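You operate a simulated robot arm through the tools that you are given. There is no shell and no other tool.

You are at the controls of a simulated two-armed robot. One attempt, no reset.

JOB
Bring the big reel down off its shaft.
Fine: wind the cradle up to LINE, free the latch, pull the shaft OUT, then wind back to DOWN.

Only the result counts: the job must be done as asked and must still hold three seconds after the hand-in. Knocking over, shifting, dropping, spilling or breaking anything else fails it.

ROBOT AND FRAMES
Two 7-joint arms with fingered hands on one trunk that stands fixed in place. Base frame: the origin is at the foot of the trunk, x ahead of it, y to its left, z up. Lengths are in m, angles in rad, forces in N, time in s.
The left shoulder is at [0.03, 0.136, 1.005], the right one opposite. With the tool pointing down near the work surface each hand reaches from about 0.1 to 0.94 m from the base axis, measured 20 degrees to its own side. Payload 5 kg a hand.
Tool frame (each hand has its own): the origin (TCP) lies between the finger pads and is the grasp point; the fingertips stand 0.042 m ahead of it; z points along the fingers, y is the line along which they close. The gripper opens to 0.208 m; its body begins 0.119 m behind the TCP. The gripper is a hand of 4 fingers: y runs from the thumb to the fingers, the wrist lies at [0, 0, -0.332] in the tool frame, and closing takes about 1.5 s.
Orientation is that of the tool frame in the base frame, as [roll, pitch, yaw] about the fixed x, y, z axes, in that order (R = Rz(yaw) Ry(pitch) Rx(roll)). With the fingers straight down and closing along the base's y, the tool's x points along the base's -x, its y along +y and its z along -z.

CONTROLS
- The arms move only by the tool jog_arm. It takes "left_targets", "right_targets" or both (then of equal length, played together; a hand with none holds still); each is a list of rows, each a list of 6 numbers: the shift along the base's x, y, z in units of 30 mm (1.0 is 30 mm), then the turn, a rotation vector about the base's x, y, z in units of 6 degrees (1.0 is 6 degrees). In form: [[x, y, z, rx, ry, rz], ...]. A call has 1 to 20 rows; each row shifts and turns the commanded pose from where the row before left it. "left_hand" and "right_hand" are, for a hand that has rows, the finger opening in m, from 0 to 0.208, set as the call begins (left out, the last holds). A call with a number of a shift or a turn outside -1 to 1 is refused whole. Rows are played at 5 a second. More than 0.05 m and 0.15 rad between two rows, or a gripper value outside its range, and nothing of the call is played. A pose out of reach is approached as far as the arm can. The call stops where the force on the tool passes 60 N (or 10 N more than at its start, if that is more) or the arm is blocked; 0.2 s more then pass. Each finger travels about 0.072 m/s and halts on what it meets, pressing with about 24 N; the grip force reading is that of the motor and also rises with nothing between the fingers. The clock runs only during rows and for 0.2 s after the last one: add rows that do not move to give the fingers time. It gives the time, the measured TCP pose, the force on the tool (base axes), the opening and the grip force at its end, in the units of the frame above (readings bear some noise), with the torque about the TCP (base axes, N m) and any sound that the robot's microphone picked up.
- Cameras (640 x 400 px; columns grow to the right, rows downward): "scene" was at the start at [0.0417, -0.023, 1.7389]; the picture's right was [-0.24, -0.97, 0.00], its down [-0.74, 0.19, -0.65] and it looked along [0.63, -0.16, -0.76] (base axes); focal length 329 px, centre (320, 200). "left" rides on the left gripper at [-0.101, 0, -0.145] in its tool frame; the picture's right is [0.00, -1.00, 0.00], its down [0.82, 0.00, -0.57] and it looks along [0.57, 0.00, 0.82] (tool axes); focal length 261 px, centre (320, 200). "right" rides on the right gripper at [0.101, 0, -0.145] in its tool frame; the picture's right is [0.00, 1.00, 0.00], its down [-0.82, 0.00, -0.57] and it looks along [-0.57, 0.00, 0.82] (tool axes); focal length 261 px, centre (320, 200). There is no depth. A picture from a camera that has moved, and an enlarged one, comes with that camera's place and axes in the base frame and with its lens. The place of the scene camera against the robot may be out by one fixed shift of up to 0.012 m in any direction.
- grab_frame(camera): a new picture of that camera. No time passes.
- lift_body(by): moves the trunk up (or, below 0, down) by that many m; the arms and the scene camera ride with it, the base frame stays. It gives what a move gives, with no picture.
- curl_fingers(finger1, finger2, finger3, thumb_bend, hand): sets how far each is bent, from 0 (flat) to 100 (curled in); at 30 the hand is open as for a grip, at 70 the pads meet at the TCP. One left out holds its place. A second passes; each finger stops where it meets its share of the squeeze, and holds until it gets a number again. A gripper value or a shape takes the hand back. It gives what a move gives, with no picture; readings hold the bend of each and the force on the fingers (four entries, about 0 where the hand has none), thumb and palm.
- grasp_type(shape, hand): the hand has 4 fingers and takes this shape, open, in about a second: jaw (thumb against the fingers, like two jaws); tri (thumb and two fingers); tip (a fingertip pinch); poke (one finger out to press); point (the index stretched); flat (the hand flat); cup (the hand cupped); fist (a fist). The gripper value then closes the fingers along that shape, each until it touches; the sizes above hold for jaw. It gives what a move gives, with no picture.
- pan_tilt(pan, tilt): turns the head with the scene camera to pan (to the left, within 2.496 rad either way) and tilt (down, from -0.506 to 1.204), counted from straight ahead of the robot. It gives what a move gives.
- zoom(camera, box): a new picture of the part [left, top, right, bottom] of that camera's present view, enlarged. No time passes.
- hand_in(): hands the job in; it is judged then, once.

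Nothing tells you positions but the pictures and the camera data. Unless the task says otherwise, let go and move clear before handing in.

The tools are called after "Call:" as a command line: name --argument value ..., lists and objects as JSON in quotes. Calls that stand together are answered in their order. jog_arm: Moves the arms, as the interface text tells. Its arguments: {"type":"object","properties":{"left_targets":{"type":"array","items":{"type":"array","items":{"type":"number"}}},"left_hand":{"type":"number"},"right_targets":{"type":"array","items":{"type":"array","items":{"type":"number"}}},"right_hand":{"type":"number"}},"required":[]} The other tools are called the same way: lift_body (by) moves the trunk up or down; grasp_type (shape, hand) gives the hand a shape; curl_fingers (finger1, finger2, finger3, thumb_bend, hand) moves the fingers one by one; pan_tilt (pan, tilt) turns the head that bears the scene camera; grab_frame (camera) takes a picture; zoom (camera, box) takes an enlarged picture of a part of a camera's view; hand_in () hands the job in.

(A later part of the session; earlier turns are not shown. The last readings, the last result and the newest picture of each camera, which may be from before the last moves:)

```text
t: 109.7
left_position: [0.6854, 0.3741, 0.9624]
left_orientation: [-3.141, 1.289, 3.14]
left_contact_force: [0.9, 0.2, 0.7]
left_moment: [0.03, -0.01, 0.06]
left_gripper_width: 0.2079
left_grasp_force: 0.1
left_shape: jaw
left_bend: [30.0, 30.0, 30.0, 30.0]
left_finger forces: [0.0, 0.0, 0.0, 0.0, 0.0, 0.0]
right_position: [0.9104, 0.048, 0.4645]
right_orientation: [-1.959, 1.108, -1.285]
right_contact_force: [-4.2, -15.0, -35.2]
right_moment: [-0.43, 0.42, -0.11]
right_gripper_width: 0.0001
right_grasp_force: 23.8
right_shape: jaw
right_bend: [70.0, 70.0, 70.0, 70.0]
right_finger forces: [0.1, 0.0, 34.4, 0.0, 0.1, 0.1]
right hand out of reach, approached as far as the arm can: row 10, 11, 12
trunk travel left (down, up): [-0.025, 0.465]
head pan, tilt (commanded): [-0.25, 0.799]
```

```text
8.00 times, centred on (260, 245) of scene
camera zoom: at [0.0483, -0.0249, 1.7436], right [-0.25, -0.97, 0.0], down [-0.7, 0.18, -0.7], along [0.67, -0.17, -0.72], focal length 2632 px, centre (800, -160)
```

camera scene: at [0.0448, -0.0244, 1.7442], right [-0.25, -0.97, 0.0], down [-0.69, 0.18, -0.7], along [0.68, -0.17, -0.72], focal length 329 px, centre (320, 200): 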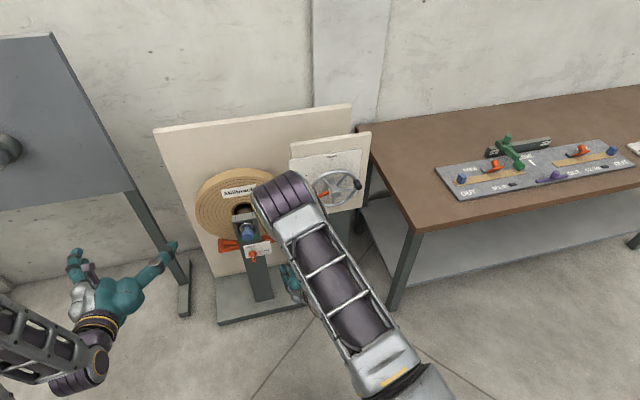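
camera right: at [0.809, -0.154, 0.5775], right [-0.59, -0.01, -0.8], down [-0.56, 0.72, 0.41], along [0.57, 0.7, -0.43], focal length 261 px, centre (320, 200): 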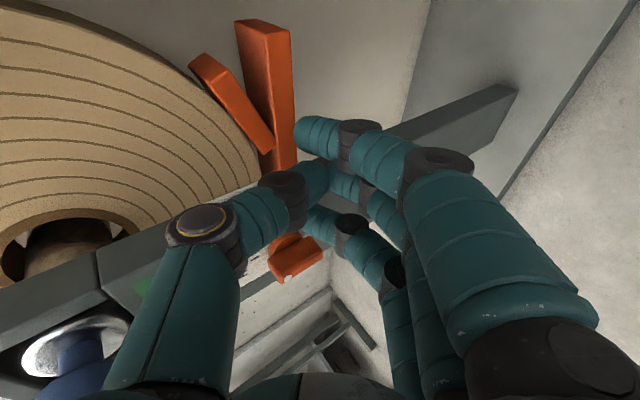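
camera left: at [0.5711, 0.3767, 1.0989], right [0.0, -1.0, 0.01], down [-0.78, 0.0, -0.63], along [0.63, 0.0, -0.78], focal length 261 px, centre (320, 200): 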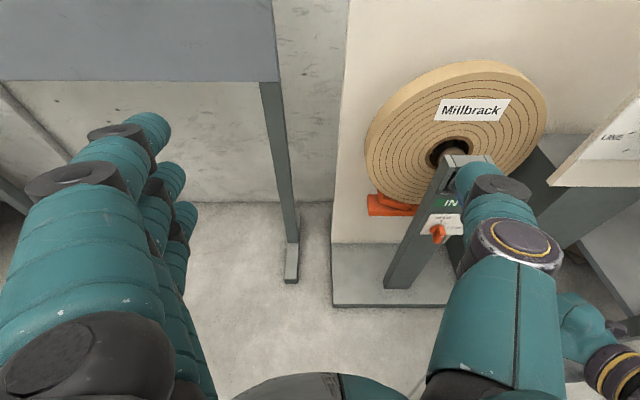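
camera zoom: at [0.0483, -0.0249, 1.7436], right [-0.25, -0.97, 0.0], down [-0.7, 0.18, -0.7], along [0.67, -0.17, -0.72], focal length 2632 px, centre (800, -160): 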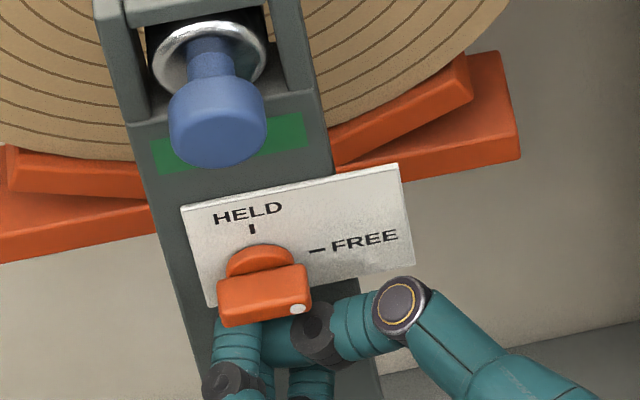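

The bar now lies level with its white dot toward FREE, and the force rise shows it is at its stop. I relieve the pressure, back away, and confirm it stays.

Call:
jog_arm --right_targets '[[0, -0.1, -0.3, 0, 0, 0], [0, -0.2, -0.4, 0, 0, 0], [-0.6, -0.2, -0.3, 0, 0, 0], [-1, -0.3, 0, 0, 0, 0], [-1, -0.5, 0, -0.5, 0, 0], [-0.5, -0.7, 0.3, -1, 0, 0], [0, -0.7, 0.5, -1, 0, 0], [0, -0.7, 0.5, -1, 0, 0], [0, -0.7, 0.7, -1, 0, 0], [0, -0.7, 0.7, -1, 0, 0], [0, 0, 0, 0, 0, 0]]'

Call:
zoom --camera "scene" --box '[215, 190, 295, 280]'

Call:
grab_frame --camera "scene"

Call:
grab_frame --camera "right"

```text
t: 112.1
left_position: [0.6835, 0.3753, 0.9628]
left_orientation: [-3.139, 1.292, -3.141]
left_contact_force: [0.0, 0.1, -0.5]
left_moment: [0.02, 0.03, 0.0]
left_gripper_width: 0.2081
left_grasp_force: 0.0
left_shape: jaw
left_bend: [30.0, 30.0, 30.0, 30.0]
left_finger forces: [0.0, 0.0, 0.1, 0.1, 0.1, 0.1]
right_position: [0.8182, -0.0861, 0.5339]
right_orientation: [-2.129, 0.545, -1.407]
right_contact_force: [0.4, -0.4, 0.4]
right_moment: [0.0, 0.03, 0.02]
right_gripper_width: 0.0001
right_grasp_force: 24.5
right_shape: jaw
right_bend: [70.0, 70.0, 70.0, 70.0]
right_finger forces: [0.0, 0.0, 0.0, 0.0, 0.0, 0.0]
right hand out of reach, approached as far as the arm can: row 2
trunk travel left (down, up): [-0.025, 0.465]
head pan, tilt (commanded): [-0.25, 0.799]
```

```text
4.44 times, centred on (255, 235) of scene
camera zoom: at [0.045, -0.0239, 1.7441], right [-0.25, -0.97, 0.0], down [-0.69, 0.18, -0.7], along [0.68, -0.17, -0.72], focal length 1462 px, centre (609, 44)
```

zoom: 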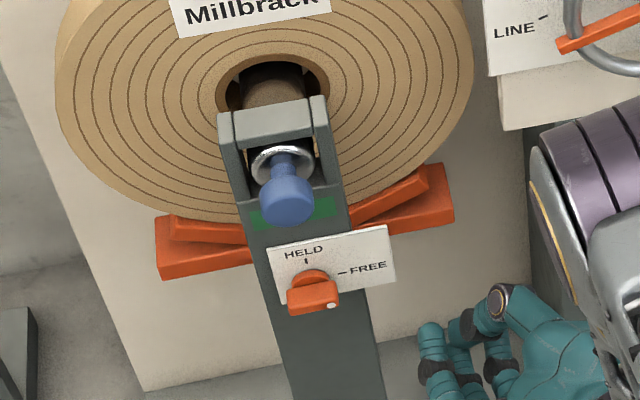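

```text
taken
camera scene: at [0.045, -0.0239, 1.7441], right [-0.25, -0.97, 0.0], down [-0.69, 0.18, -0.7], along [0.68, -0.17, -0.72], focal length 329 px, centre (320, 200)
```

scene: 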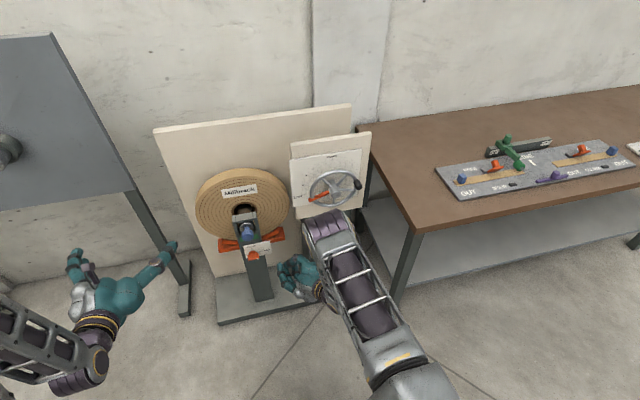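

```text
taken
camera right: at [0.7194, -0.2292, 0.5474], right [-0.59, 0.35, -0.72], down [-0.57, 0.46, 0.69], along [0.57, 0.82, -0.07], focal length 261 px, centre (320, 200)
```

right: 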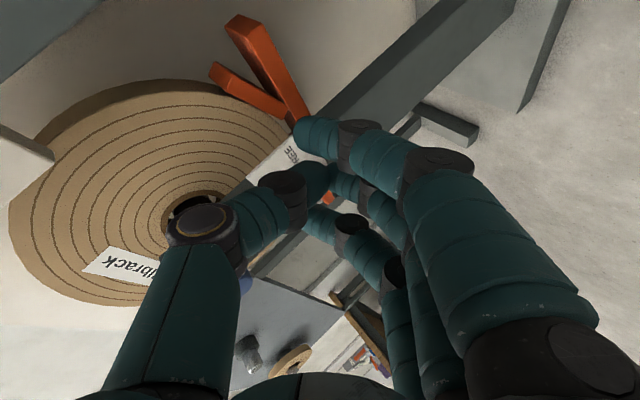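

The latch stays at FREE. Now I park the right hand back in front of the wheel so the left hand can take the shaft.

Call:
jog_arm --right_targets '[[-0.5, -0.8, 0.5, 0, 0, 0], [-0.5, -1, 0.8, 0, 0, 0], [-0.5, -1, 0.9, 0, 0, 0], [-0.5, -1, 0.9, 0, 0, 0], [-0.4, -1, 0.9, 0, 0, 0], [0, -1, 0.9, 0, 0, 0], [0, -1, 0.9, 0, 0, 0], [0, -0.5, 0.5, 0, 0, 0], [0, 0, 0, 0, 0, 0]]'

Call:
pan_tilt --pan 0.2 --tilt 0.8

Call:
grab_frame --camera "scene"

```text
t: 114.1
left_position: [0.6833, 0.375, 0.9619]
left_orientation: [-3.14, 1.293, -3.141]
left_contact_force: [-0.9, 0.0, -0.4]
left_moment: [0.04, -0.01, -0.02]
left_gripper_width: 0.208
left_grasp_force: 0.0
left_shape: jaw
left_bend: [30.0, 30.0, 30.0, 30.0]
left_finger forces: [0.0, 0.0, 0.1, 0.0, 0.0, 0.0]
right_position: [0.7463, -0.3077, 0.7252]
right_orientation: [-2.128, 0.547, -1.409]
right_contact_force: [0.4, 0.3, 0.4]
right_moment: [0.02, -0.01, 0.0]
right_gripper_width: 0.0
right_grasp_force: 24.1
right_shape: jaw
right_bend: [70.0, 70.0, 70.0, 70.0]
right_finger forces: [0.0, 0.0, 0.0, 0.0, 0.0, 0.0]
trunk travel left (down, up): [-0.025, 0.465]
head pan, tilt (commanded): [-0.25, 0.799]
```

```text
t: 115.0
left_position: [0.6821, 0.3763, 0.963]
left_orientation: [-3.14, 1.293, 3.141]
left_contact_force: [-0.4, 0.1, -0.9]
left_moment: [0.01, -0.01, 0.01]
left_gripper_width: 0.2078
left_grasp_force: 0.2
left_shape: jaw
left_bend: [30.0, 30.0, 30.0, 30.0]
left_finger forces: [0.0, 0.1, 0.0, 0.0, 0.1, 0.0]
right_position: [0.7479, -0.3079, 0.7257]
right_orientation: [-2.127, 0.546, -1.407]
right_contact_force: [-0.3, 0.5, -0.5]
right_moment: [-0.04, 0.01, -0.02]
right_gripper_width: 0.0
right_grasp_force: 24.3
right_shape: jaw
right_bend: [70.0, 70.0, 70.0, 70.0]
right_finger forces: [0.0, 0.0, 0.0, 0.0, 0.1, 0.0]
trunk travel left (down, up): [-0.025, 0.465]
head pan, tilt (commanded): [0.201, 0.799]
```

```text
taken
camera scene: at [0.0457, 0.012, 1.7442], right [0.2, -0.98, 0.0], down [-0.7, -0.14, -0.7], along [0.68, 0.14, -0.72], focal length 329 px, centre (320, 200)
```

scene: 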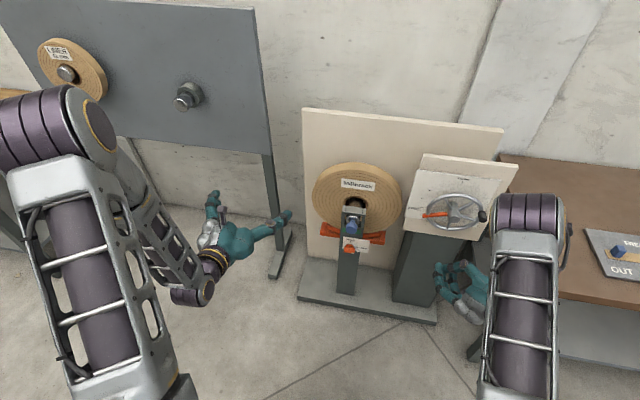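

I notice a smaller reel on the wall board at the left; the big one is clearly Millbrack on this stand. Now I bring the left hand toward the blue shaft knob, reducing its pitch so the arm can go lower.

Call:
jog_arm --left_targets '[[0.3, -0.9, -0.3, 0, 0.8, 0], [0.3, -0.9, -0.3, 0, 0.8, 0], [0.3, -0.9, -0.3, 0, 0.8, 0], [0.3, -0.9, -0.3, 0, 0.8, 0], [0.3, -0.9, -0.3, 0, 0.8, 0], [0.3, -0.9, -0.3, 0, 0.8, 0], [0.3, -0.9, -0.3, 0, 0, 0], [0.3, -0.9, -0.3, 0, 0, 0], [0, 0, 0, 0, 0, 0]]' --left_hand 0.13

Call:
grab_frame --camera "left"

Call:
grab_frame --camera "scene"

```text
t: 117.0
left_position: [0.7533, 0.1593, 0.8927]
left_orientation: [-3.14, 0.792, -3.141]
left_contact_force: [-0.7, 0.2, -0.1]
left_moment: [-0.01, 0.0, 0.0]
left_gripper_width: 0.1306
left_grasp_force: 0.1
left_shape: jaw
left_bend: [31.0, 31.0, 31.0, 67.0]
left_finger forces: [0.0, 0.0, 0.1, 0.0, 0.0, 0.0]
right_position: [0.7472, -0.3076, 0.7253]
right_orientation: [-2.127, 0.547, -1.407]
right_contact_force: [-0.1, -0.6, 0.2]
right_moment: [0.02, 0.03, -0.03]
right_gripper_width: 0.0
right_grasp_force: 24.2
right_shape: jaw
right_bend: [70.0, 70.0, 70.0, 70.0]
right_finger forces: [0.0, 0.0, 0.1, 0.1, 0.1, 0.1]
trunk travel left (down, up): [-0.025, 0.465]
head pan, tilt (commanded): [0.201, 0.799]
```

```text
taken
camera left: at [0.7213, 0.1592, 1.0656], right [0.0, -1.0, 0.0], down [-0.98, 0.0, -0.18], along [0.18, 0.0, -0.98], focal length 261 px, centre (320, 200)
```

left: 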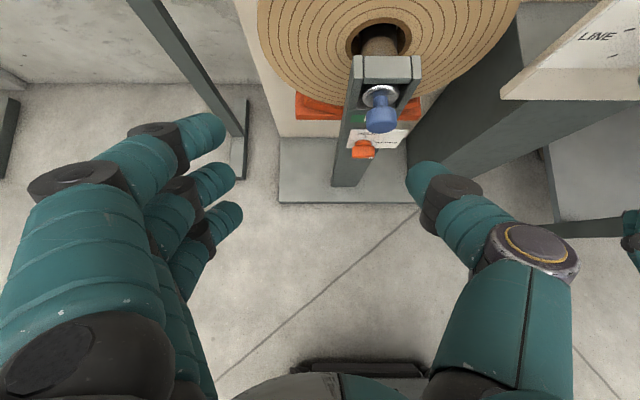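

```text
taken
camera scene: at [0.0454, 0.0124, 1.7443], right [0.2, -0.98, 0.0], down [-0.7, -0.14, -0.7], along [0.68, 0.14, -0.72], focal length 329 px, centre (320, 200)
```

scene: 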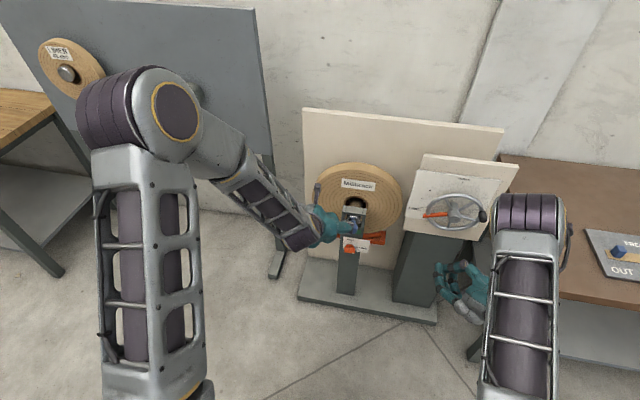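

Good. I continue to the pre-grasp point in front of and above the knob.

Call:
jog_arm --left_targets '[[0.545, -0.634, -0.85, 0, 0, 0], [0.545, -0.634, -0.85, 0, 0, 0], [0.545, -0.634, -0.85, 0, 0, 0], [0.545, -0.634, -0.85, 0, 0, 0], [0.545, -0.634, -0.85, 0, 0, 0], [0, 0, 0, 0, 0, 0]]'

Call:
grab_frame --camera "left"

Call:
zoom --camera "left" --box '[240, 60, 400, 200]'

```text
t: 118.4
left_position: [0.8363, 0.0647, 0.7663]
left_orientation: [-3.139, 0.792, 3.141]
left_contact_force: [0.8, 0.6, 0.4]
left_moment: [-0.01, -0.01, -0.01]
left_gripper_width: 0.1304
left_grasp_force: 0.2
left_shape: jaw
left_bend: [31.0, 31.0, 31.0, 67.0]
left_finger forces: [0.0, 0.0, 0.1, 0.0, 0.1, 0.0]
right_position: [0.746, -0.3066, 0.7258]
right_orientation: [-2.128, 0.546, -1.407]
right_contact_force: [0.6, -0.4, -0.2]
right_moment: [-0.02, -0.01, 0.0]
right_gripper_width: 0.0
right_grasp_force: 23.8
right_shape: jaw
right_bend: [70.0, 70.0, 70.0, 70.0]
right_finger forces: [0.0, 0.0, 0.0, 0.1, 0.0, 0.1]
trunk travel left (down, up): [-0.025, 0.465]
head pan, tilt (commanded): [0.201, 0.799]
```

```text
taken
camera left: at [0.8039, 0.0661, 0.9394], right [0.0, -1.0, 0.0], down [-0.98, 0.0, -0.18], along [0.18, 0.0, -0.98], focal length 261 px, centre (320, 200)
```

left: 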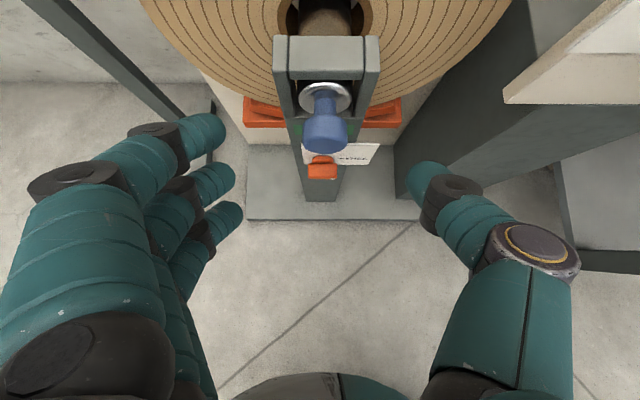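

```text
2.86 times, centred on (320, 130) of left
camera zoom: at [0.8039, 0.0661, 0.9394], right [0.0, -1.0, 0.0], down [-0.98, 0.0, -0.18], along [0.18, 0.0, -0.98], focal length 745 px, centre (320, 400)
```

zoom: 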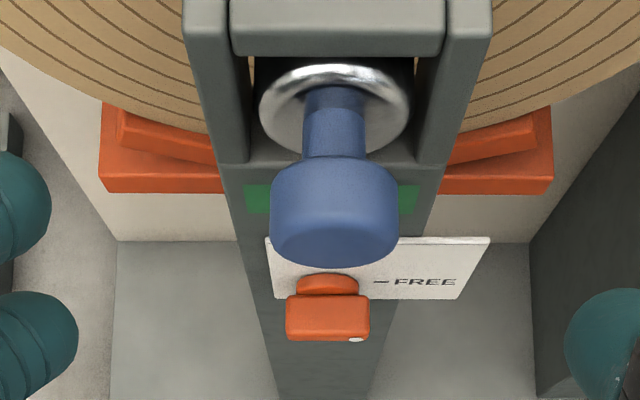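

The knob is directly in view. Barrel about 48 mm wide at x≈0.90–0.93, with a thinner neck behind it. To keep extra fingers off the fork I'll use the tip pinch (middle finger and thumb) on the left hand.

Call:
grasp_type --hand "left" --shape "tip"

Call:
jog_arm --left_targets '[[0, 0, 0, 0, 0, 0], [0, 0, 0, 0, 0, 0], [0.325, -0.03, -0.36, 0, 0, 0], [0.325, -0.03, -0.36, 0, 0, 0], [0.325, -0.03, -0.36, 0, 0, 0], [0.325, 0, -0.36, 0, 0, 0], [0, 0, 0, 0, 0, 0]]' --left_hand 0.12

Call:
grab_frame --camera "left"

Call:
grab_frame --camera "scene"

```text
t: 119.3
left_position: [0.8357, 0.0658, 0.767]
left_orientation: [-3.139, 0.791, -3.14]
left_contact_force: [0.1, -0.4, 0.2]
left_moment: [-0.01, -0.01, 0.01]
left_gripper_width: 0.2078
left_grasp_force: 0.0
left_shape: tip
left_bend: [6.0, 30.0, 6.0, 30.0]
left_finger forces: [0.1, 0.1, 0.0, 0.0, 0.0, 0.0]
right_position: [0.7467, -0.3068, 0.7255]
right_orientation: [-2.126, 0.546, -1.407]
right_contact_force: [0.0, 0.3, -0.4]
right_moment: [-0.03, 0.01, 0.01]
right_gripper_width: 0.0
right_grasp_force: 24.1
right_shape: jaw
right_bend: [70.0, 70.0, 70.0, 70.0]
right_finger forces: [0.1, 0.0, 0.1, 0.0, 0.1, 0.0]
trunk travel left (down, up): [-0.025, 0.465]
head pan, tilt (commanded): [0.201, 0.799]
```

```text
t: 120.9
left_position: [0.8748, 0.0634, 0.7218]
left_orientation: [-3.139, 0.791, 3.14]
left_contact_force: [0.5, -0.2, 0.0]
left_moment: [0.0, 0.0, -0.04]
left_gripper_width: 0.1209
left_grasp_force: 0.2
left_shape: tip
left_bend: [5.0, 72.0, 5.0, 70.0]
left_finger forces: [0.0, 0.0, 0.0, 0.1, 0.1, 0.1]
right_position: [0.7458, -0.3073, 0.7251]
right_orientation: [-2.127, 0.546, -1.406]
right_contact_force: [-0.2, -0.4, 0.3]
right_moment: [0.03, 0.01, 0.03]
right_gripper_width: 0.0001
right_grasp_force: 24.3
right_shape: jaw
right_bend: [70.0, 70.0, 70.0, 70.0]
right_finger forces: [0.1, 0.0, 0.0, 0.1, 0.0, 0.0]
trunk travel left (down, up): [-0.025, 0.465]
head pan, tilt (commanded): [0.201, 0.799]
```

```text
taken
camera left: at [0.8433, 0.0643, 0.8942], right [0.0, -1.0, 0.0], down [-0.98, 0.0, -0.18], along [0.18, 0.0, -0.98], focal length 261 px, centre (320, 200)
```

left: 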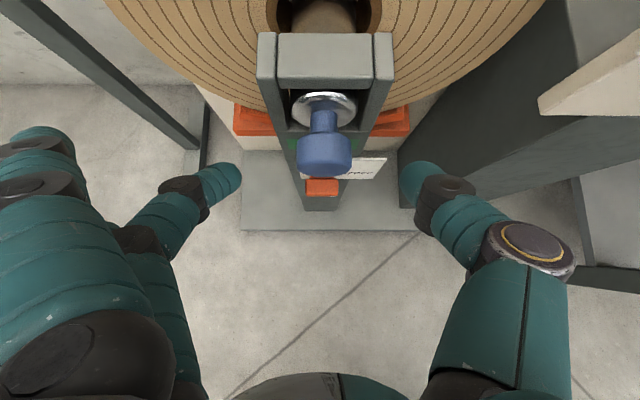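

```text
taken
camera scene: at [0.0455, 0.012, 1.7443], right [0.2, -0.98, 0.0], down [-0.7, -0.14, -0.7], along [0.68, 0.14, -0.72], focal length 329 px, centre (320, 200)
```

scene: 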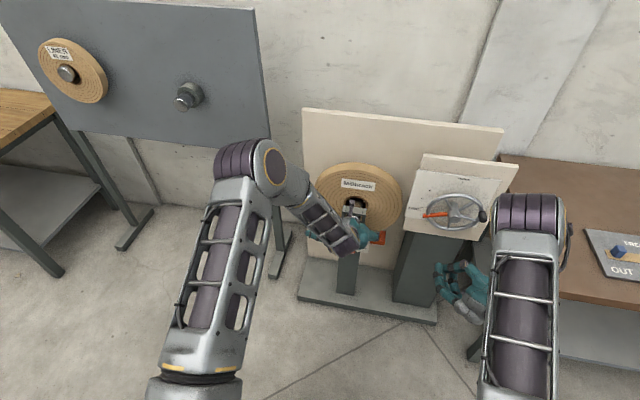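

Well centred. I advance the last 5 cm so the barrel sits between the pads, then close.

Call:
jog_arm --left_targets '[[0.403, -0.03, -0.4, 0, 0, 0], [0.403, -0.03, -0.4, 0, 0, 0], [0.403, -0.02, -0.4, 0, 0, 0], [0, 0, 0, 0, 0, 0]]'

Call:
grab_frame --camera "left"

```text
t: 121.9
left_position: [0.9116, 0.0612, 0.6842]
left_orientation: [-3.141, 0.789, -3.142]
left_contact_force: [-0.8, 1.0, 0.7]
left_moment: [-0.02, 0.01, 0.01]
left_gripper_width: 0.1212
left_grasp_force: 0.0
left_shape: tip
left_bend: [5.0, 72.0, 5.0, 70.0]
left_finger forces: [0.1, 0.1, 0.0, 0.0, 0.1, 0.1]
right_position: [0.7474, -0.3082, 0.7257]
right_orientation: [-2.126, 0.544, -1.406]
right_contact_force: [0.2, -0.1, 0.1]
right_moment: [0.0, -0.02, -0.02]
right_gripper_width: 0.0
right_grasp_force: 23.9
right_shape: jaw
right_bend: [70.0, 70.0, 70.0, 70.0]
right_finger forces: [0.0, 0.0, 0.1, 0.1, 0.1, 0.0]
trunk travel left (down, up): [-0.025, 0.465]
head pan, tilt (commanded): [0.201, 0.799]
```

```text
taken
camera left: at [0.8787, 0.0619, 0.8574], right [0.0, -1.0, 0.0], down [-0.98, 0.0, -0.18], along [0.18, 0.0, -0.98], focal length 261 px, centre (320, 200)
```

left: 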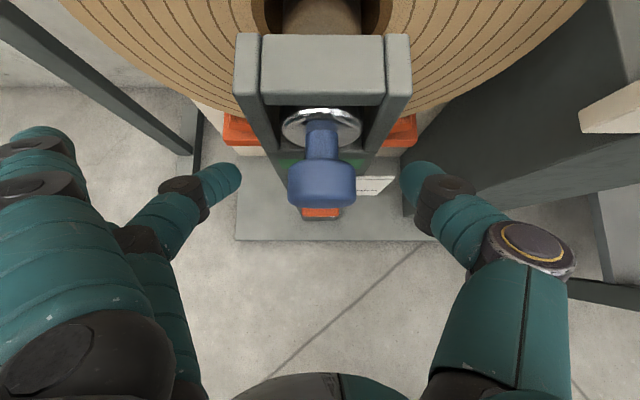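

The barrel is right between finger and thumb. Closing now.

Call:
jog_arm --left_targets '[[0, 0, 0, 0, 0, 0], [0, 0, 0, 0, 0, 0], [0, 0, 0, 0, 0, 0], [0, 0, 0, 0, 0, 0], [0, 0, 0, 0, 0, 0], [0, 0, 0, 0, 0, 0], [0, 0, 0, 0, 0, 0], [0, 0, 0, 0, 0, 0]]' --left_hand 0.0

Call:
grab_frame --camera "left"

```text
t: 123.7
left_position: [0.9106, 0.0619, 0.6847]
left_orientation: [-3.14, 0.789, 3.141]
left_contact_force: [2.6, -1.5, -3.7]
left_moment: [-0.04, 0.01, 0.0]
left_gripper_width: 0.0353
left_grasp_force: 24.0
left_shape: tip
left_bend: [28.0, 73.0, 28.0, 70.0]
left_finger forces: [0.0, 20.8, 0.2, 0.1, 21.0, 0.0]
right_position: [0.7467, -0.3064, 0.7249]
right_orientation: [-2.127, 0.547, -1.406]
right_contact_force: [-0.9, -0.3, -0.1]
right_moment: [-0.03, -0.02, 0.02]
right_gripper_width: 0.0003
right_grasp_force: 23.3
right_shape: jaw
right_bend: [70.0, 70.0, 70.0, 70.0]
right_finger forces: [0.0, 0.0, 0.1, 0.0, 0.1, 0.0]
trunk travel left (down, up): [-0.025, 0.465]
head pan, tilt (commanded): [0.201, 0.799]
```

```text
taken
camera left: at [0.879, 0.0619, 0.8571], right [0.0, -1.0, 0.0], down [-0.98, 0.0, -0.18], along [0.18, 0.0, -0.98], focal length 261 px, centre (320, 200)
```

left: 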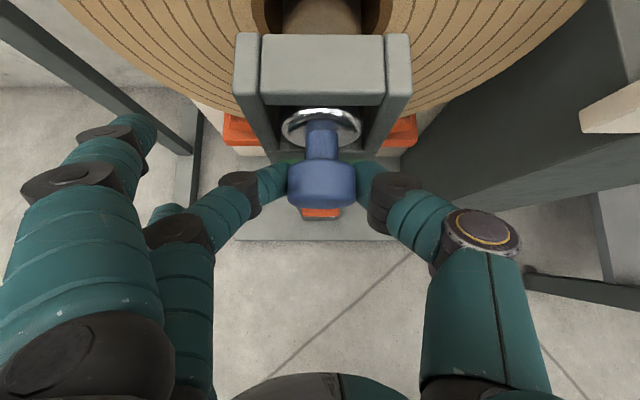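

Firm grip, about 21 N a side. I pull straight back slowly and watch the force.

Call:
jog_arm --left_targets '[[-0.1, 0, 0, 0, 0, 0], [-0.1, 0, 0, 0, 0, 0], [-0.1, 0, 0, 0, 0, 0], [-0.1, 0, 0, 0, 0, 0], [-0.1, 0, 0, 0, 0, 0], [-0.1, 0, 0, 0, 0, 0]]'

Call:
grab_frame --camera "left"

```text
t: 125.1
left_position: [0.8956, 0.0609, 0.6832]
left_orientation: [-3.14, 0.792, -3.14]
left_contact_force: [2.5, 3.9, 4.8]
left_moment: [0.0, -0.15, 0.17]
left_gripper_width: 0.0354
left_grasp_force: 23.8
left_shape: tip
left_bend: [28.0, 73.0, 28.0, 71.0]
left_finger forces: [0.1, 22.0, 0.0, 0.1, 19.4, 0.0]
right_position: [0.7469, -0.3062, 0.7256]
right_orientation: [-2.127, 0.547, -1.405]
right_contact_force: [0.7, 0.5, 0.6]
right_moment: [-0.03, -0.02, 0.01]
right_gripper_width: 0.0
right_grasp_force: 24.5
right_shape: jaw
right_bend: [70.0, 70.0, 70.0, 70.0]
right_finger forces: [0.0, 0.0, 0.0, 0.0, 0.0, 0.0]
trunk travel left (down, up): [-0.025, 0.465]
head pan, tilt (commanded): [0.201, 0.799]
```

```text
taken
camera left: at [0.8633, 0.0611, 0.8565], right [0.0, -1.0, 0.0], down [-0.98, 0.0, -0.18], along [0.18, 0.0, -0.98], focal length 261 px, centre (320, 200)
```

left: 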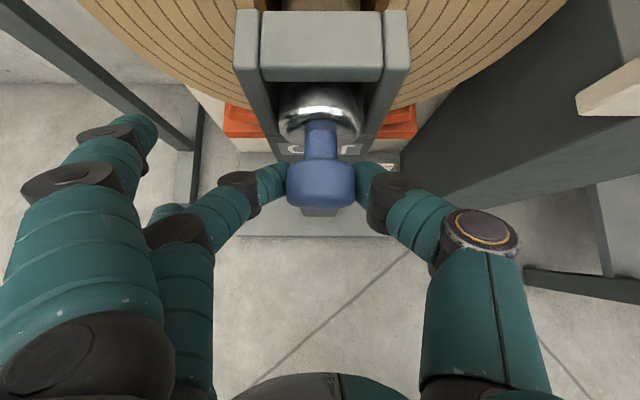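

The shaft follows easily at about 5 N. I keep pulling.

Call:
jog_arm --left_targets '[[-0.15, 0, 0, 0, 0, 0], [-0.15, 0, 0, 0, 0, 0], [-0.15, 0, 0, 0, 0, 0], [-0.15, 0, 0, 0, 0, 0], [-0.15, 0, 0, 0, 0, 0], [-0.15, 0, 0, 0, 0, 0], [-0.15, 0, 0, 0, 0, 0], [-0.15, 0, 0, 0, 0, 0], [-0.15, 0, 0, 0, 0, 0], [-0.15, 0, 0, 0, 0, 0]]'

Call:
grab_frame --camera "left"

Call:
grab_frame --camera "scene"

```text
t: 127.3
left_position: [0.8501, 0.0592, 0.6839]
left_orientation: [-3.14, 0.789, 3.14]
left_contact_force: [1.4, 6.5, -2.2]
left_moment: [0.12, 0.03, 0.32]
left_gripper_width: 0.035
left_grasp_force: 23.8
left_shape: tip
left_bend: [28.0, 73.0, 28.0, 70.0]
left_finger forces: [0.0, 24.5, 0.0, 0.0, 19.6, 0.0]
right_position: [0.7461, -0.3079, 0.7255]
right_orientation: [-2.128, 0.547, -1.406]
right_contact_force: [-0.3, 0.4, 0.2]
right_moment: [0.0, -0.01, -0.01]
right_gripper_width: 0.0
right_grasp_force: 24.1
right_shape: jaw
right_bend: [70.0, 70.0, 70.0, 70.0]
right_finger forces: [0.0, 0.0, 0.1, 0.0, 0.1, 0.0]
trunk travel left (down, up): [-0.025, 0.465]
head pan, tilt (commanded): [0.201, 0.799]
```

```text
taken
camera left: at [0.8184, 0.0604, 0.8568], right [0.0, -1.0, 0.0], down [-0.98, 0.0, -0.18], along [0.18, 0.0, -0.98], focal length 261 px, centre (320, 200)
```

left: 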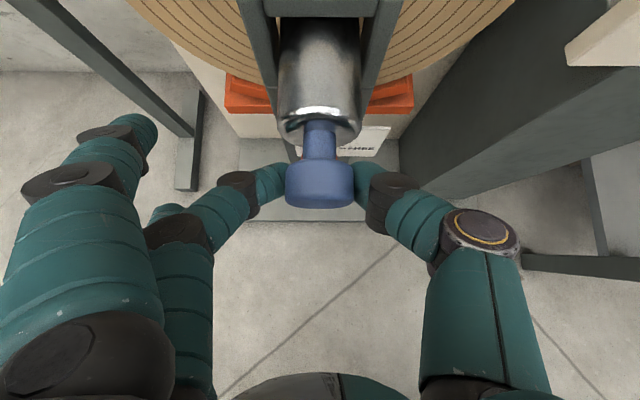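

```text
taken
camera scene: at [0.0461, 0.0124, 1.7441], right [0.2, -0.98, 0.0], down [-0.7, -0.14, -0.7], along [0.68, 0.14, -0.72], focal length 329 px, centre (320, 200)
```

scene: 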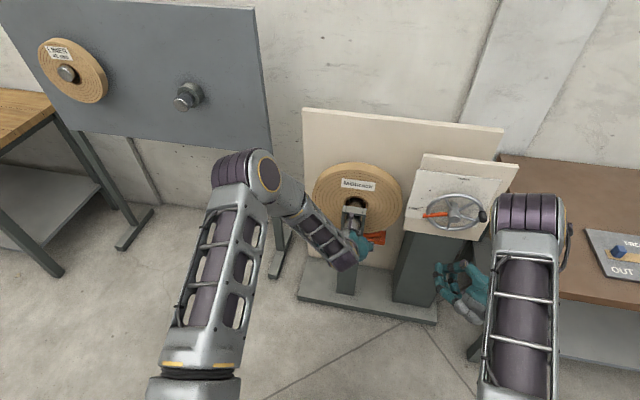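

About 6 cm out and still free. I continue, with a tiny sideways correction to stay on the shaft's axis.

Call:
jog_arm --left_targets '[[-0.15, 0.015, 0, 0, 0, 0], [-0.15, 0.015, 0, 0, 0, 0], [-0.15, 0.015, 0, 0, 0, 0], [-0.15, 0.01, 0, 0, 0, 0], [-0.15, 0, 0, 0, 0, 0], [-0.15, 0, 0, 0, 0, 0], [-0.15, 0, 0, 0, 0, 0], [-0.15, 0, 0, 0, 0, 0], [-0.15, 0, 0, 0, 0, 0], [-0.15, 0, 0, 0, 0, 0]]'

Call:
grab_frame --camera "left"

Call:
zoom --camera "scene" --box '[300, 150, 420, 300]'

```text
t: 129.5
left_position: [0.8045, 0.0605, 0.6841]
left_orientation: [-3.14, 0.792, -3.141]
left_contact_force: [2.4, -4.2, -0.3]
left_moment: [-0.17, -0.01, -0.03]
left_gripper_width: 0.0346
left_grasp_force: 23.7
left_shape: tip
left_bend: [28.0, 73.0, 28.0, 70.0]
left_finger forces: [0.0, 20.5, 0.0, 0.1, 24.1, 0.1]
right_position: [0.7472, -0.3069, 0.7253]
right_orientation: [-2.129, 0.546, -1.406]
right_contact_force: [-0.2, -0.3, -0.2]
right_moment: [0.0, -0.07, 0.0]
right_gripper_width: 0.0001
right_grasp_force: 23.8
right_shape: jaw
right_bend: [70.0, 70.0, 70.0, 70.0]
right_finger forces: [0.0, 0.0, 0.0, 0.0, 0.1, 0.1]
trunk travel left (down, up): [-0.025, 0.465]
head pan, tilt (commanded): [0.201, 0.799]
```

```text
taken
camera left: at [0.7728, 0.0616, 0.8569], right [0.0, -1.0, 0.0], down [-0.98, 0.0, -0.18], along [0.18, 0.0, -0.98], focal length 261 px, centre (320, 200)
```

left: 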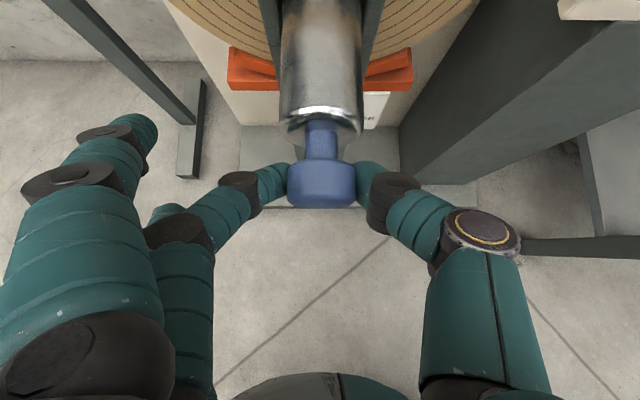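

```text
2.67 times, centred on (360, 225) of scene
camera zoom: at [0.0459, 0.0118, 1.7442], right [0.2, -0.98, 0.0], down [-0.7, -0.14, -0.7], along [0.68, 0.14, -0.72], focal length 877 px, centre (213, 133)
```

zoom: 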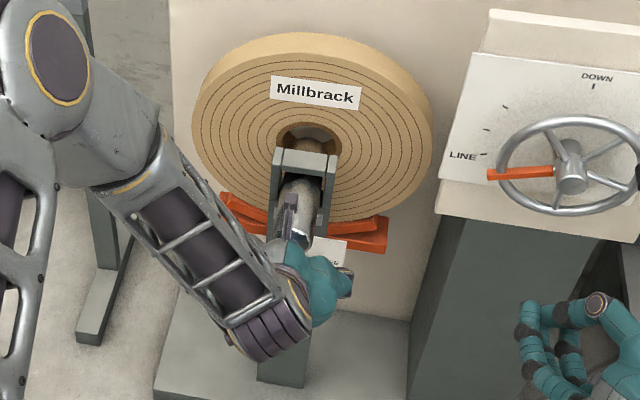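

About 11 cm out. I go on until it stops.

Call:
jog_arm --left_targets '[[-0.15, 0, 0, 0, 0, 0], [-0.15, 0, 0, 0, 0, 0], [-0.15, 0, 0, 0, 0, 0], [-0.15, 0, 0, 0, 0, 0], [-0.15, 0, 0, 0, 0, 0], [-0.15, 0, 0, 0, 0, 0], [-0.15, 0, 0, 0, 0, 0], [-0.15, 0, 0, 0, 0, 0], [-0.15, 0, 0, 0, 0, 0], [-0.15, 0, 0, 0, 0, 0]]'

Call:
grab_frame --camera "left"

Call:
zoom --camera "scene" --box '[300, 150, 420, 300]'

```text
t: 131.7
left_position: [0.7607, 0.0598, 0.6844]
left_orientation: [-3.139, 0.791, 3.14]
left_contact_force: [-0.1, -0.2, 0.5]
left_moment: [-0.05, 0.02, -0.04]
left_gripper_width: 0.0221
left_grasp_force: 23.7
left_shape: tip
left_bend: [28.0, 75.0, 28.0, 73.0]
left_finger forces: [0.0, 0.0, 0.0, 0.0, 0.1, 0.0]
right_position: [0.7473, -0.3068, 0.7254]
right_orientation: [-2.125, 0.546, -1.407]
right_contact_force: [-0.3, 0.1, 0.9]
right_moment: [-0.02, 0.01, -0.03]
right_gripper_width: 0.0001
right_grasp_force: 23.5
right_shape: jaw
right_bend: [70.0, 70.0, 70.0, 70.0]
right_finger forces: [0.0, 0.1, 0.0, 0.0, 0.0, 0.0]
trunk travel left (down, up): [-0.025, 0.465]
head pan, tilt (commanded): [0.201, 0.799]
```

```text
taken
camera left: at [0.7291, 0.0611, 0.8571], right [0.0, -1.0, 0.0], down [-0.98, 0.0, -0.18], along [0.18, 0.0, -0.98], focal length 261 px, centre (320, 200)
```

left: 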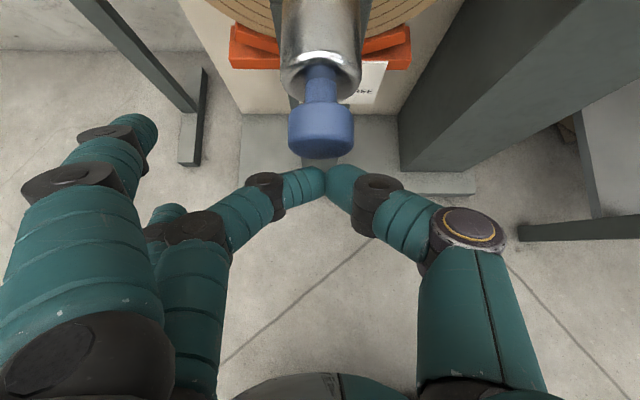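

```text
2.67 times, centred on (360, 225) of scene
camera zoom: at [0.0458, 0.0121, 1.7443], right [0.2, -0.98, 0.0], down [-0.7, -0.14, -0.7], along [0.68, 0.14, -0.72], focal length 877 px, centre (213, 133)
```

zoom: 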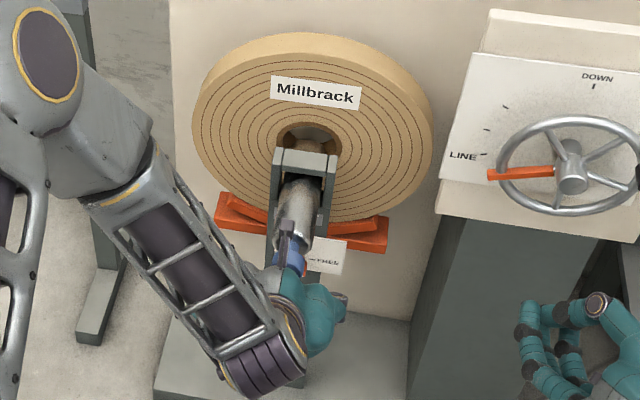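

The fingers slipped off after about 11 cm of travel, so the shaft has most likely reached its stop. I open, back the hand away and look for the OUT mark.

Call:
jog_arm --left_targets '[[-0.7, 0, 0.3, 0, 0, 0], [-0.7, 0, 0.5, 0, 0, 0], [-0.5, 0, 0.7, 0, 0, 0], [0, 0, 0.7, 0, 0, 0], [0, 0, 0, 0, 0, 0]]' --left_hand 0.12

Call:
zoom --camera "left" --box '[220, 0, 440, 170]'

Call:
zoom --camera "scene" --box '[300, 150, 420, 300]'

Call:
grab_frame --camera "left"

```text
t: 132.9
left_position: [0.701, 0.0615, 0.7483]
left_orientation: [3.141, 0.79, -3.141]
left_contact_force: [-1.3, -0.6, -1.0]
left_moment: [0.03, -0.02, -0.04]
left_gripper_width: 0.1189
left_grasp_force: 0.0
left_shape: tip
left_bend: [5.0, 72.0, 5.0, 70.0]
left_finger forces: [0.0, 0.1, 0.1, 0.0, 0.0, 0.0]
right_position: [0.7474, -0.3072, 0.7266]
right_orientation: [-2.128, 0.546, -1.406]
right_contact_force: [-0.2, 0.1, 1.0]
right_moment: [0.01, 0.01, 0.0]
right_gripper_width: 0.0002
right_grasp_force: 23.8
right_shape: jaw
right_bend: [70.0, 70.0, 70.0, 70.0]
right_finger forces: [0.1, 0.0, 0.1, 0.0, 0.1, 0.0]
trunk travel left (down, up): [-0.025, 0.465]
head pan, tilt (commanded): [0.201, 0.799]
```

```text
2.35 times, centred on (330, 85) of left
camera zoom: at [0.6691, 0.0617, 0.9212], right [0.0, -1.0, 0.0], down [-0.98, 0.0, -0.18], along [0.18, 0.0, -0.98], focal length 613 px, centre (296, 471)
```

zoom: 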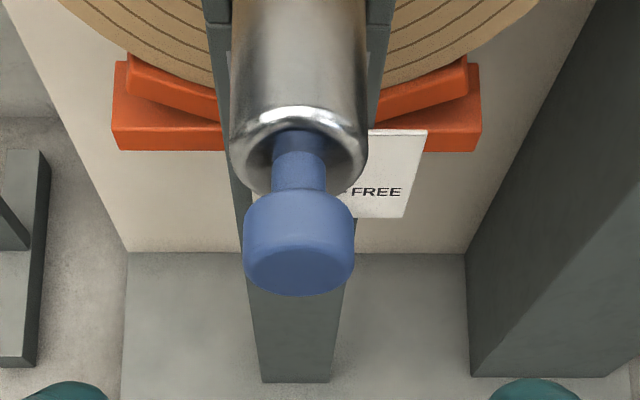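

```text
2.67 times, centred on (360, 225) of scene
camera zoom: at [0.0459, 0.012, 1.7442], right [0.2, -0.98, 0.0], down [-0.7, -0.14, -0.7], along [0.68, 0.14, -0.72], focal length 877 px, centre (213, 133)
```

zoom: 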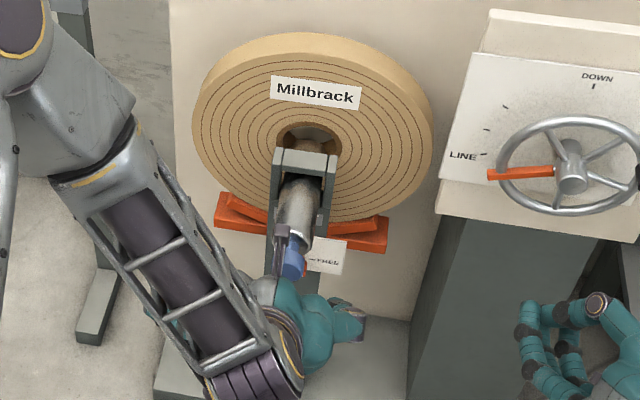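

```text
taken
camera left: at [0.6691, 0.0617, 0.9212], right [0.0, -1.0, 0.0], down [-0.98, 0.0, -0.18], along [0.18, 0.0, -0.98], focal length 261 px, centre (320, 200)
```

left: 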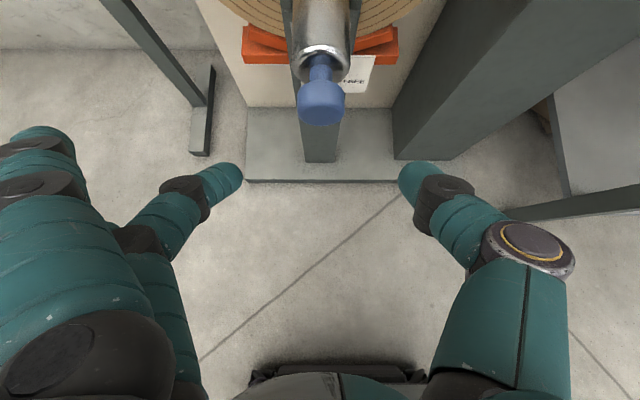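

The shaft stands well out. To be sure it is at its stop and not merely slipped from my grip, I'll regrip and give it one more gentle pull.

Call:
jog_arm --left_targets '[[0.83, 0, -0.33, 0, 0, 0], [0.83, 0, -0.33, 0, 0, 0], [0.83, 0, -0.33, 0, 0, 0], [0.4, 0, -0.4, 0, 0, 0], [0.4, 0, -0.4, 0, 0, 0], [0.38, 0, -0.4, 0, 0, 0], [0, 0, 0, 0, 0, 0]]' --left_hand 0.12

Call:
grab_frame --camera "left"

```text
t: 134.5
left_position: [0.8139, 0.0617, 0.6846]
left_orientation: [-3.139, 0.791, 3.14]
left_contact_force: [-1.1, 0.1, -0.3]
left_moment: [-0.03, -0.01, 0.02]
left_gripper_width: 0.1194
left_grasp_force: 0.1
left_shape: tip
left_bend: [5.0, 72.0, 5.0, 70.0]
left_finger forces: [0.1, 0.0, 0.1, 0.1, 0.0, 0.0]
right_position: [0.7458, -0.3072, 0.7261]
right_orientation: [-2.126, 0.547, -1.407]
right_contact_force: [0.0, -0.1, -0.3]
right_moment: [-0.01, 0.02, 0.0]
right_gripper_width: 0.0
right_grasp_force: 24.3
right_shape: jaw
right_bend: [70.0, 70.0, 70.0, 70.0]
right_finger forces: [0.0, 0.0, 0.0, 0.1, 0.0, 0.1]
trunk travel left (down, up): [-0.025, 0.465]
head pan, tilt (commanded): [0.201, 0.799]
```

```text
taken
camera left: at [0.781, 0.0628, 0.8576], right [0.0, -1.0, 0.0], down [-0.98, 0.0, -0.18], along [0.18, 0.0, -0.98], focal length 261 px, centre (320, 200)
```

left: 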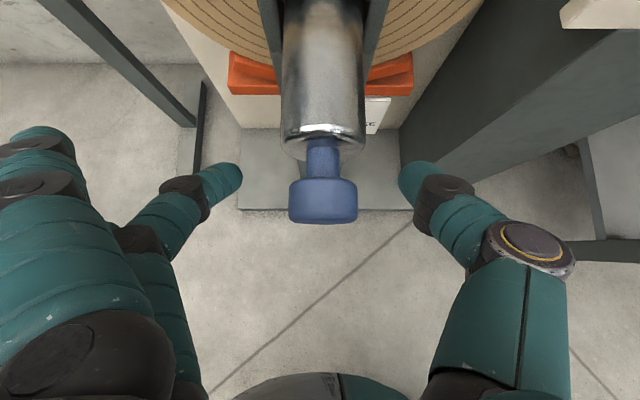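

Finger and thumb tips are now level with the neck just behind the barrel, good for a positive hold. Closing and pulling gently.

Call:
jog_arm --left_targets '[[0, 0, 0, 0, 0, 0], [0, 0, 0, 0, 0, 0], [0, 0, 0, 0, 0, 0], [0, 0, 0, 0, 0, 0], [0, 0, 0, 0, 0, 0], [0, 0, 0, 0, 0, 0], [0, 0, 0, 0, 0, 0], [0, 0, 0, 0, 0, 0], [0, 0, 0, 0, 0, 0]]' --left_hand 0.0

Call:
jog_arm --left_targets '[[-0.1, 0, 0, 0, 0, 0], [-0.1, 0, 0, 0, 0, 0], [-0.1, 0, 0, 0, 0, 0], [-0.1, 0, 0, 0, 0, 0], [-0.1, 0, 0, 0, 0, 0], [-0.1, 0, 0, 0, 0, 0]]'

Call:
grab_frame --camera "left"

```text
t: 136.5
left_position: [0.8124, 0.0623, 0.6852]
left_orientation: [-3.14, 0.789, -3.141]
left_contact_force: [7.3, -3.2, -5.6]
left_moment: [0.05, -0.04, -0.11]
left_gripper_width: 0.0297
left_grasp_force: 23.8
left_shape: tip
left_bend: [28.0, 72.0, 28.0, 71.0]
left_finger forces: [0.0, 18.4, 0.0, 0.0, 21.2, 0.0]
right_position: [0.7482, -0.3065, 0.724]
right_orientation: [-2.127, 0.547, -1.409]
right_contact_force: [-0.1, -0.1, 0.6]
right_moment: [0.0, 0.02, 0.01]
right_gripper_width: 0.0
right_grasp_force: 24.0
right_shape: jaw
right_bend: [70.0, 70.0, 70.0, 70.0]
right_finger forces: [0.1, 0.0, 0.0, 0.0, 0.0, 0.0]
trunk travel left (down, up): [-0.025, 0.465]
head pan, tilt (commanded): [0.201, 0.799]
```

```text
t: 137.3
left_position: [0.8115, 0.0627, 0.6864]
left_orientation: [3.141, 0.801, -3.139]
left_contact_force: [37.8, -7.6, -29.3]
left_moment: [0.08, -0.23, -0.16]
left_gripper_width: 0.0239
left_grasp_force: 24.1
left_shape: tip
left_bend: [28.0, 71.0, 28.0, 70.0]
left_finger forces: [0.0, 28.8, 0.0, 0.0, 27.7, 0.0]
right_position: [0.7471, -0.3064, 0.7235]
right_orientation: [-2.131, 0.547, -1.41]
right_contact_force: [-0.9, 0.9, -1.0]
right_moment: [0.02, -0.08, -0.07]
right_gripper_width: 0.0003
right_grasp_force: 24.0
right_shape: jaw
right_bend: [70.0, 70.0, 70.0, 70.0]
right_finger forces: [0.1, 0.0, 0.0, 0.0, 0.0, 0.0]
trunk travel left (down, up): [-0.025, 0.465]
head pan, tilt (commanded): [0.201, 0.799]
stopped in row 4 (left hand): the force on the tool passed its limit at 63 N (the readings are from after the stop); the commanded pose is now the measured one
```

```text
taken
camera left: at [0.777, 0.0638, 0.8588], right [0.01, -1.0, 0.0], down [-0.98, -0.01, -0.19], along [0.19, 0.0, -0.98], focal length 261 px, centre (320, 200)
```

left: 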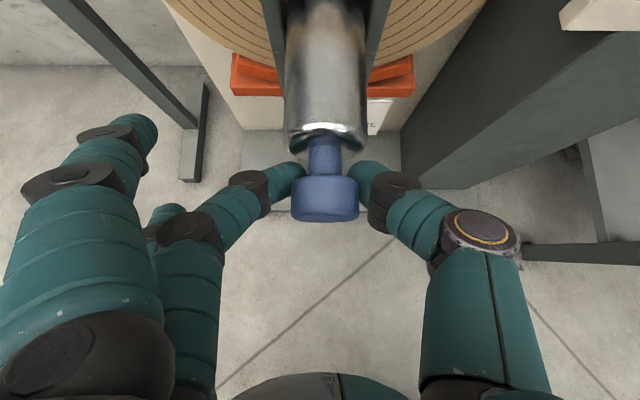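

It holds firm at 63 N: the shaft is at its OUT stop. I relax, open, and withdraw the left hand well clear.

Call:
jog_arm --left_targets '[[0.1, 0, 0, 0, 0, 0], [0, 0, 0, 0, 0, 0], [0, 0, 0, 0, 0, 0], [0, 0, 0, 0, 0, 0], [0, 0, 0, 0, 0, 0], [0, 0, 0, 0, 0, 0], [0, 0, 0, 0, 0, 0]]' --left_hand 0.14

Call:
jog_arm --left_targets '[[-0.4, 0, 0.4, 0, 0, 0], [-0.5, 0, 0.5, 0, 0, 0], [-0.5, 0, 0.7, 0, 0, 0], [-0.5, 0, 0.9, 0, 0, 0], [0, 0.8, 0.9, 0, 0, 0], [0, 1, 0.9, 0, 0, 0], [0, 1, 0.9, 0, 0, 0], [0, 1, 0.9, 0, 0, 0], [0, 1, 0.9, 0, 0, 0], [0, 1, 0.5, 0, 0, 0], [0, 0, 0, 0, 0, 0]]'

Call:
grab_frame --camera "scene"

Call:
zoom --camera "scene" --box '[300, 150, 420, 300]'

Call:
grab_frame --camera "left"

```text
t: 138.9
left_position: [0.8112, 0.0623, 0.6887]
left_orientation: [3.141, 0.801, -3.14]
left_contact_force: [-0.4, 0.2, -0.3]
left_moment: [-0.02, -0.01, 0.0]
left_gripper_width: 0.1396
left_grasp_force: 0.2
left_shape: tip
left_bend: [6.0, 29.0, 6.0, 61.0]
left_finger forces: [0.0, 0.0, 0.0, 0.1, 0.0, 0.1]
right_position: [0.7466, -0.3075, 0.7256]
right_orientation: [-2.126, 0.545, -1.407]
right_contact_force: [-0.8, 0.2, -0.5]
right_moment: [-0.01, 0.0, -0.04]
right_gripper_width: 0.0
right_grasp_force: 24.3
right_shape: jaw
right_bend: [70.0, 70.0, 70.0, 70.0]
right_finger forces: [0.0, 0.1, 0.1, 0.1, 0.0, 0.1]
trunk travel left (down, up): [-0.025, 0.465]
head pan, tilt (commanded): [0.201, 0.799]
```

```text
t: 141.3
left_position: [0.7529, 0.2382, 0.9174]
left_orientation: [-3.14, 0.798, -3.14]
left_contact_force: [0.2, 0.4, -0.1]
left_moment: [0.04, -0.01, 0.0]
left_gripper_width: 0.1397
left_grasp_force: 0.1
left_shape: tip
left_bend: [5.0, 29.0, 5.0, 61.0]
left_finger forces: [0.1, 0.0, 0.1, 0.0, 0.0, 0.0]
right_position: [0.7461, -0.3079, 0.7257]
right_orientation: [-2.127, 0.545, -1.408]
right_contact_force: [-0.8, 0.5, 0.9]
right_moment: [-0.01, -0.01, 0.01]
right_gripper_width: 0.0
right_grasp_force: 24.8
right_shape: jaw
right_bend: [70.0, 70.0, 70.0, 70.0]
right_finger forces: [0.0, 0.0, 0.1, 0.0, 0.0, 0.0]
trunk travel left (down, up): [-0.025, 0.465]
head pan, tilt (commanded): [0.201, 0.799]
```

```text
taken
camera scene: at [0.046, 0.0118, 1.7441], right [0.2, -0.98, 0.0], down [-0.7, -0.14, -0.7], along [0.68, 0.14, -0.72], focal length 329 px, centre (320, 200)
```

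scene: 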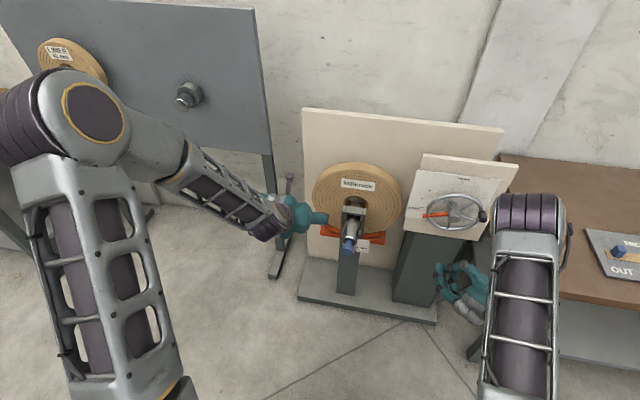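

```text
2.67 times, centred on (360, 225) of scene
camera zoom: at [0.046, 0.0118, 1.7441], right [0.2, -0.98, 0.0], down [-0.7, -0.14, -0.7], along [0.68, 0.14, -0.72], focal length 877 px, centre (213, 133)
```

zoom: 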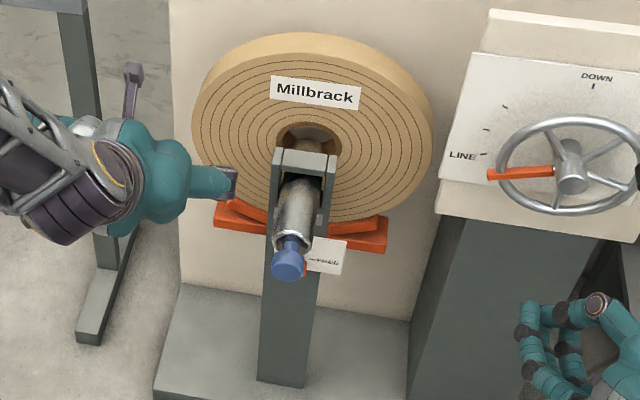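

```text
taken
camera left: at [0.7204, 0.2385, 1.0899], right [0.01, -1.0, 0.0], down [-0.98, -0.01, -0.19], along [0.19, 0.0, -0.98], focal length 261 px, centre (320, 200)
```

left: 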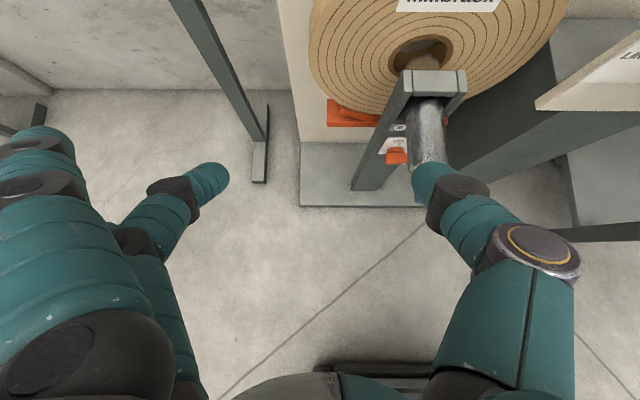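

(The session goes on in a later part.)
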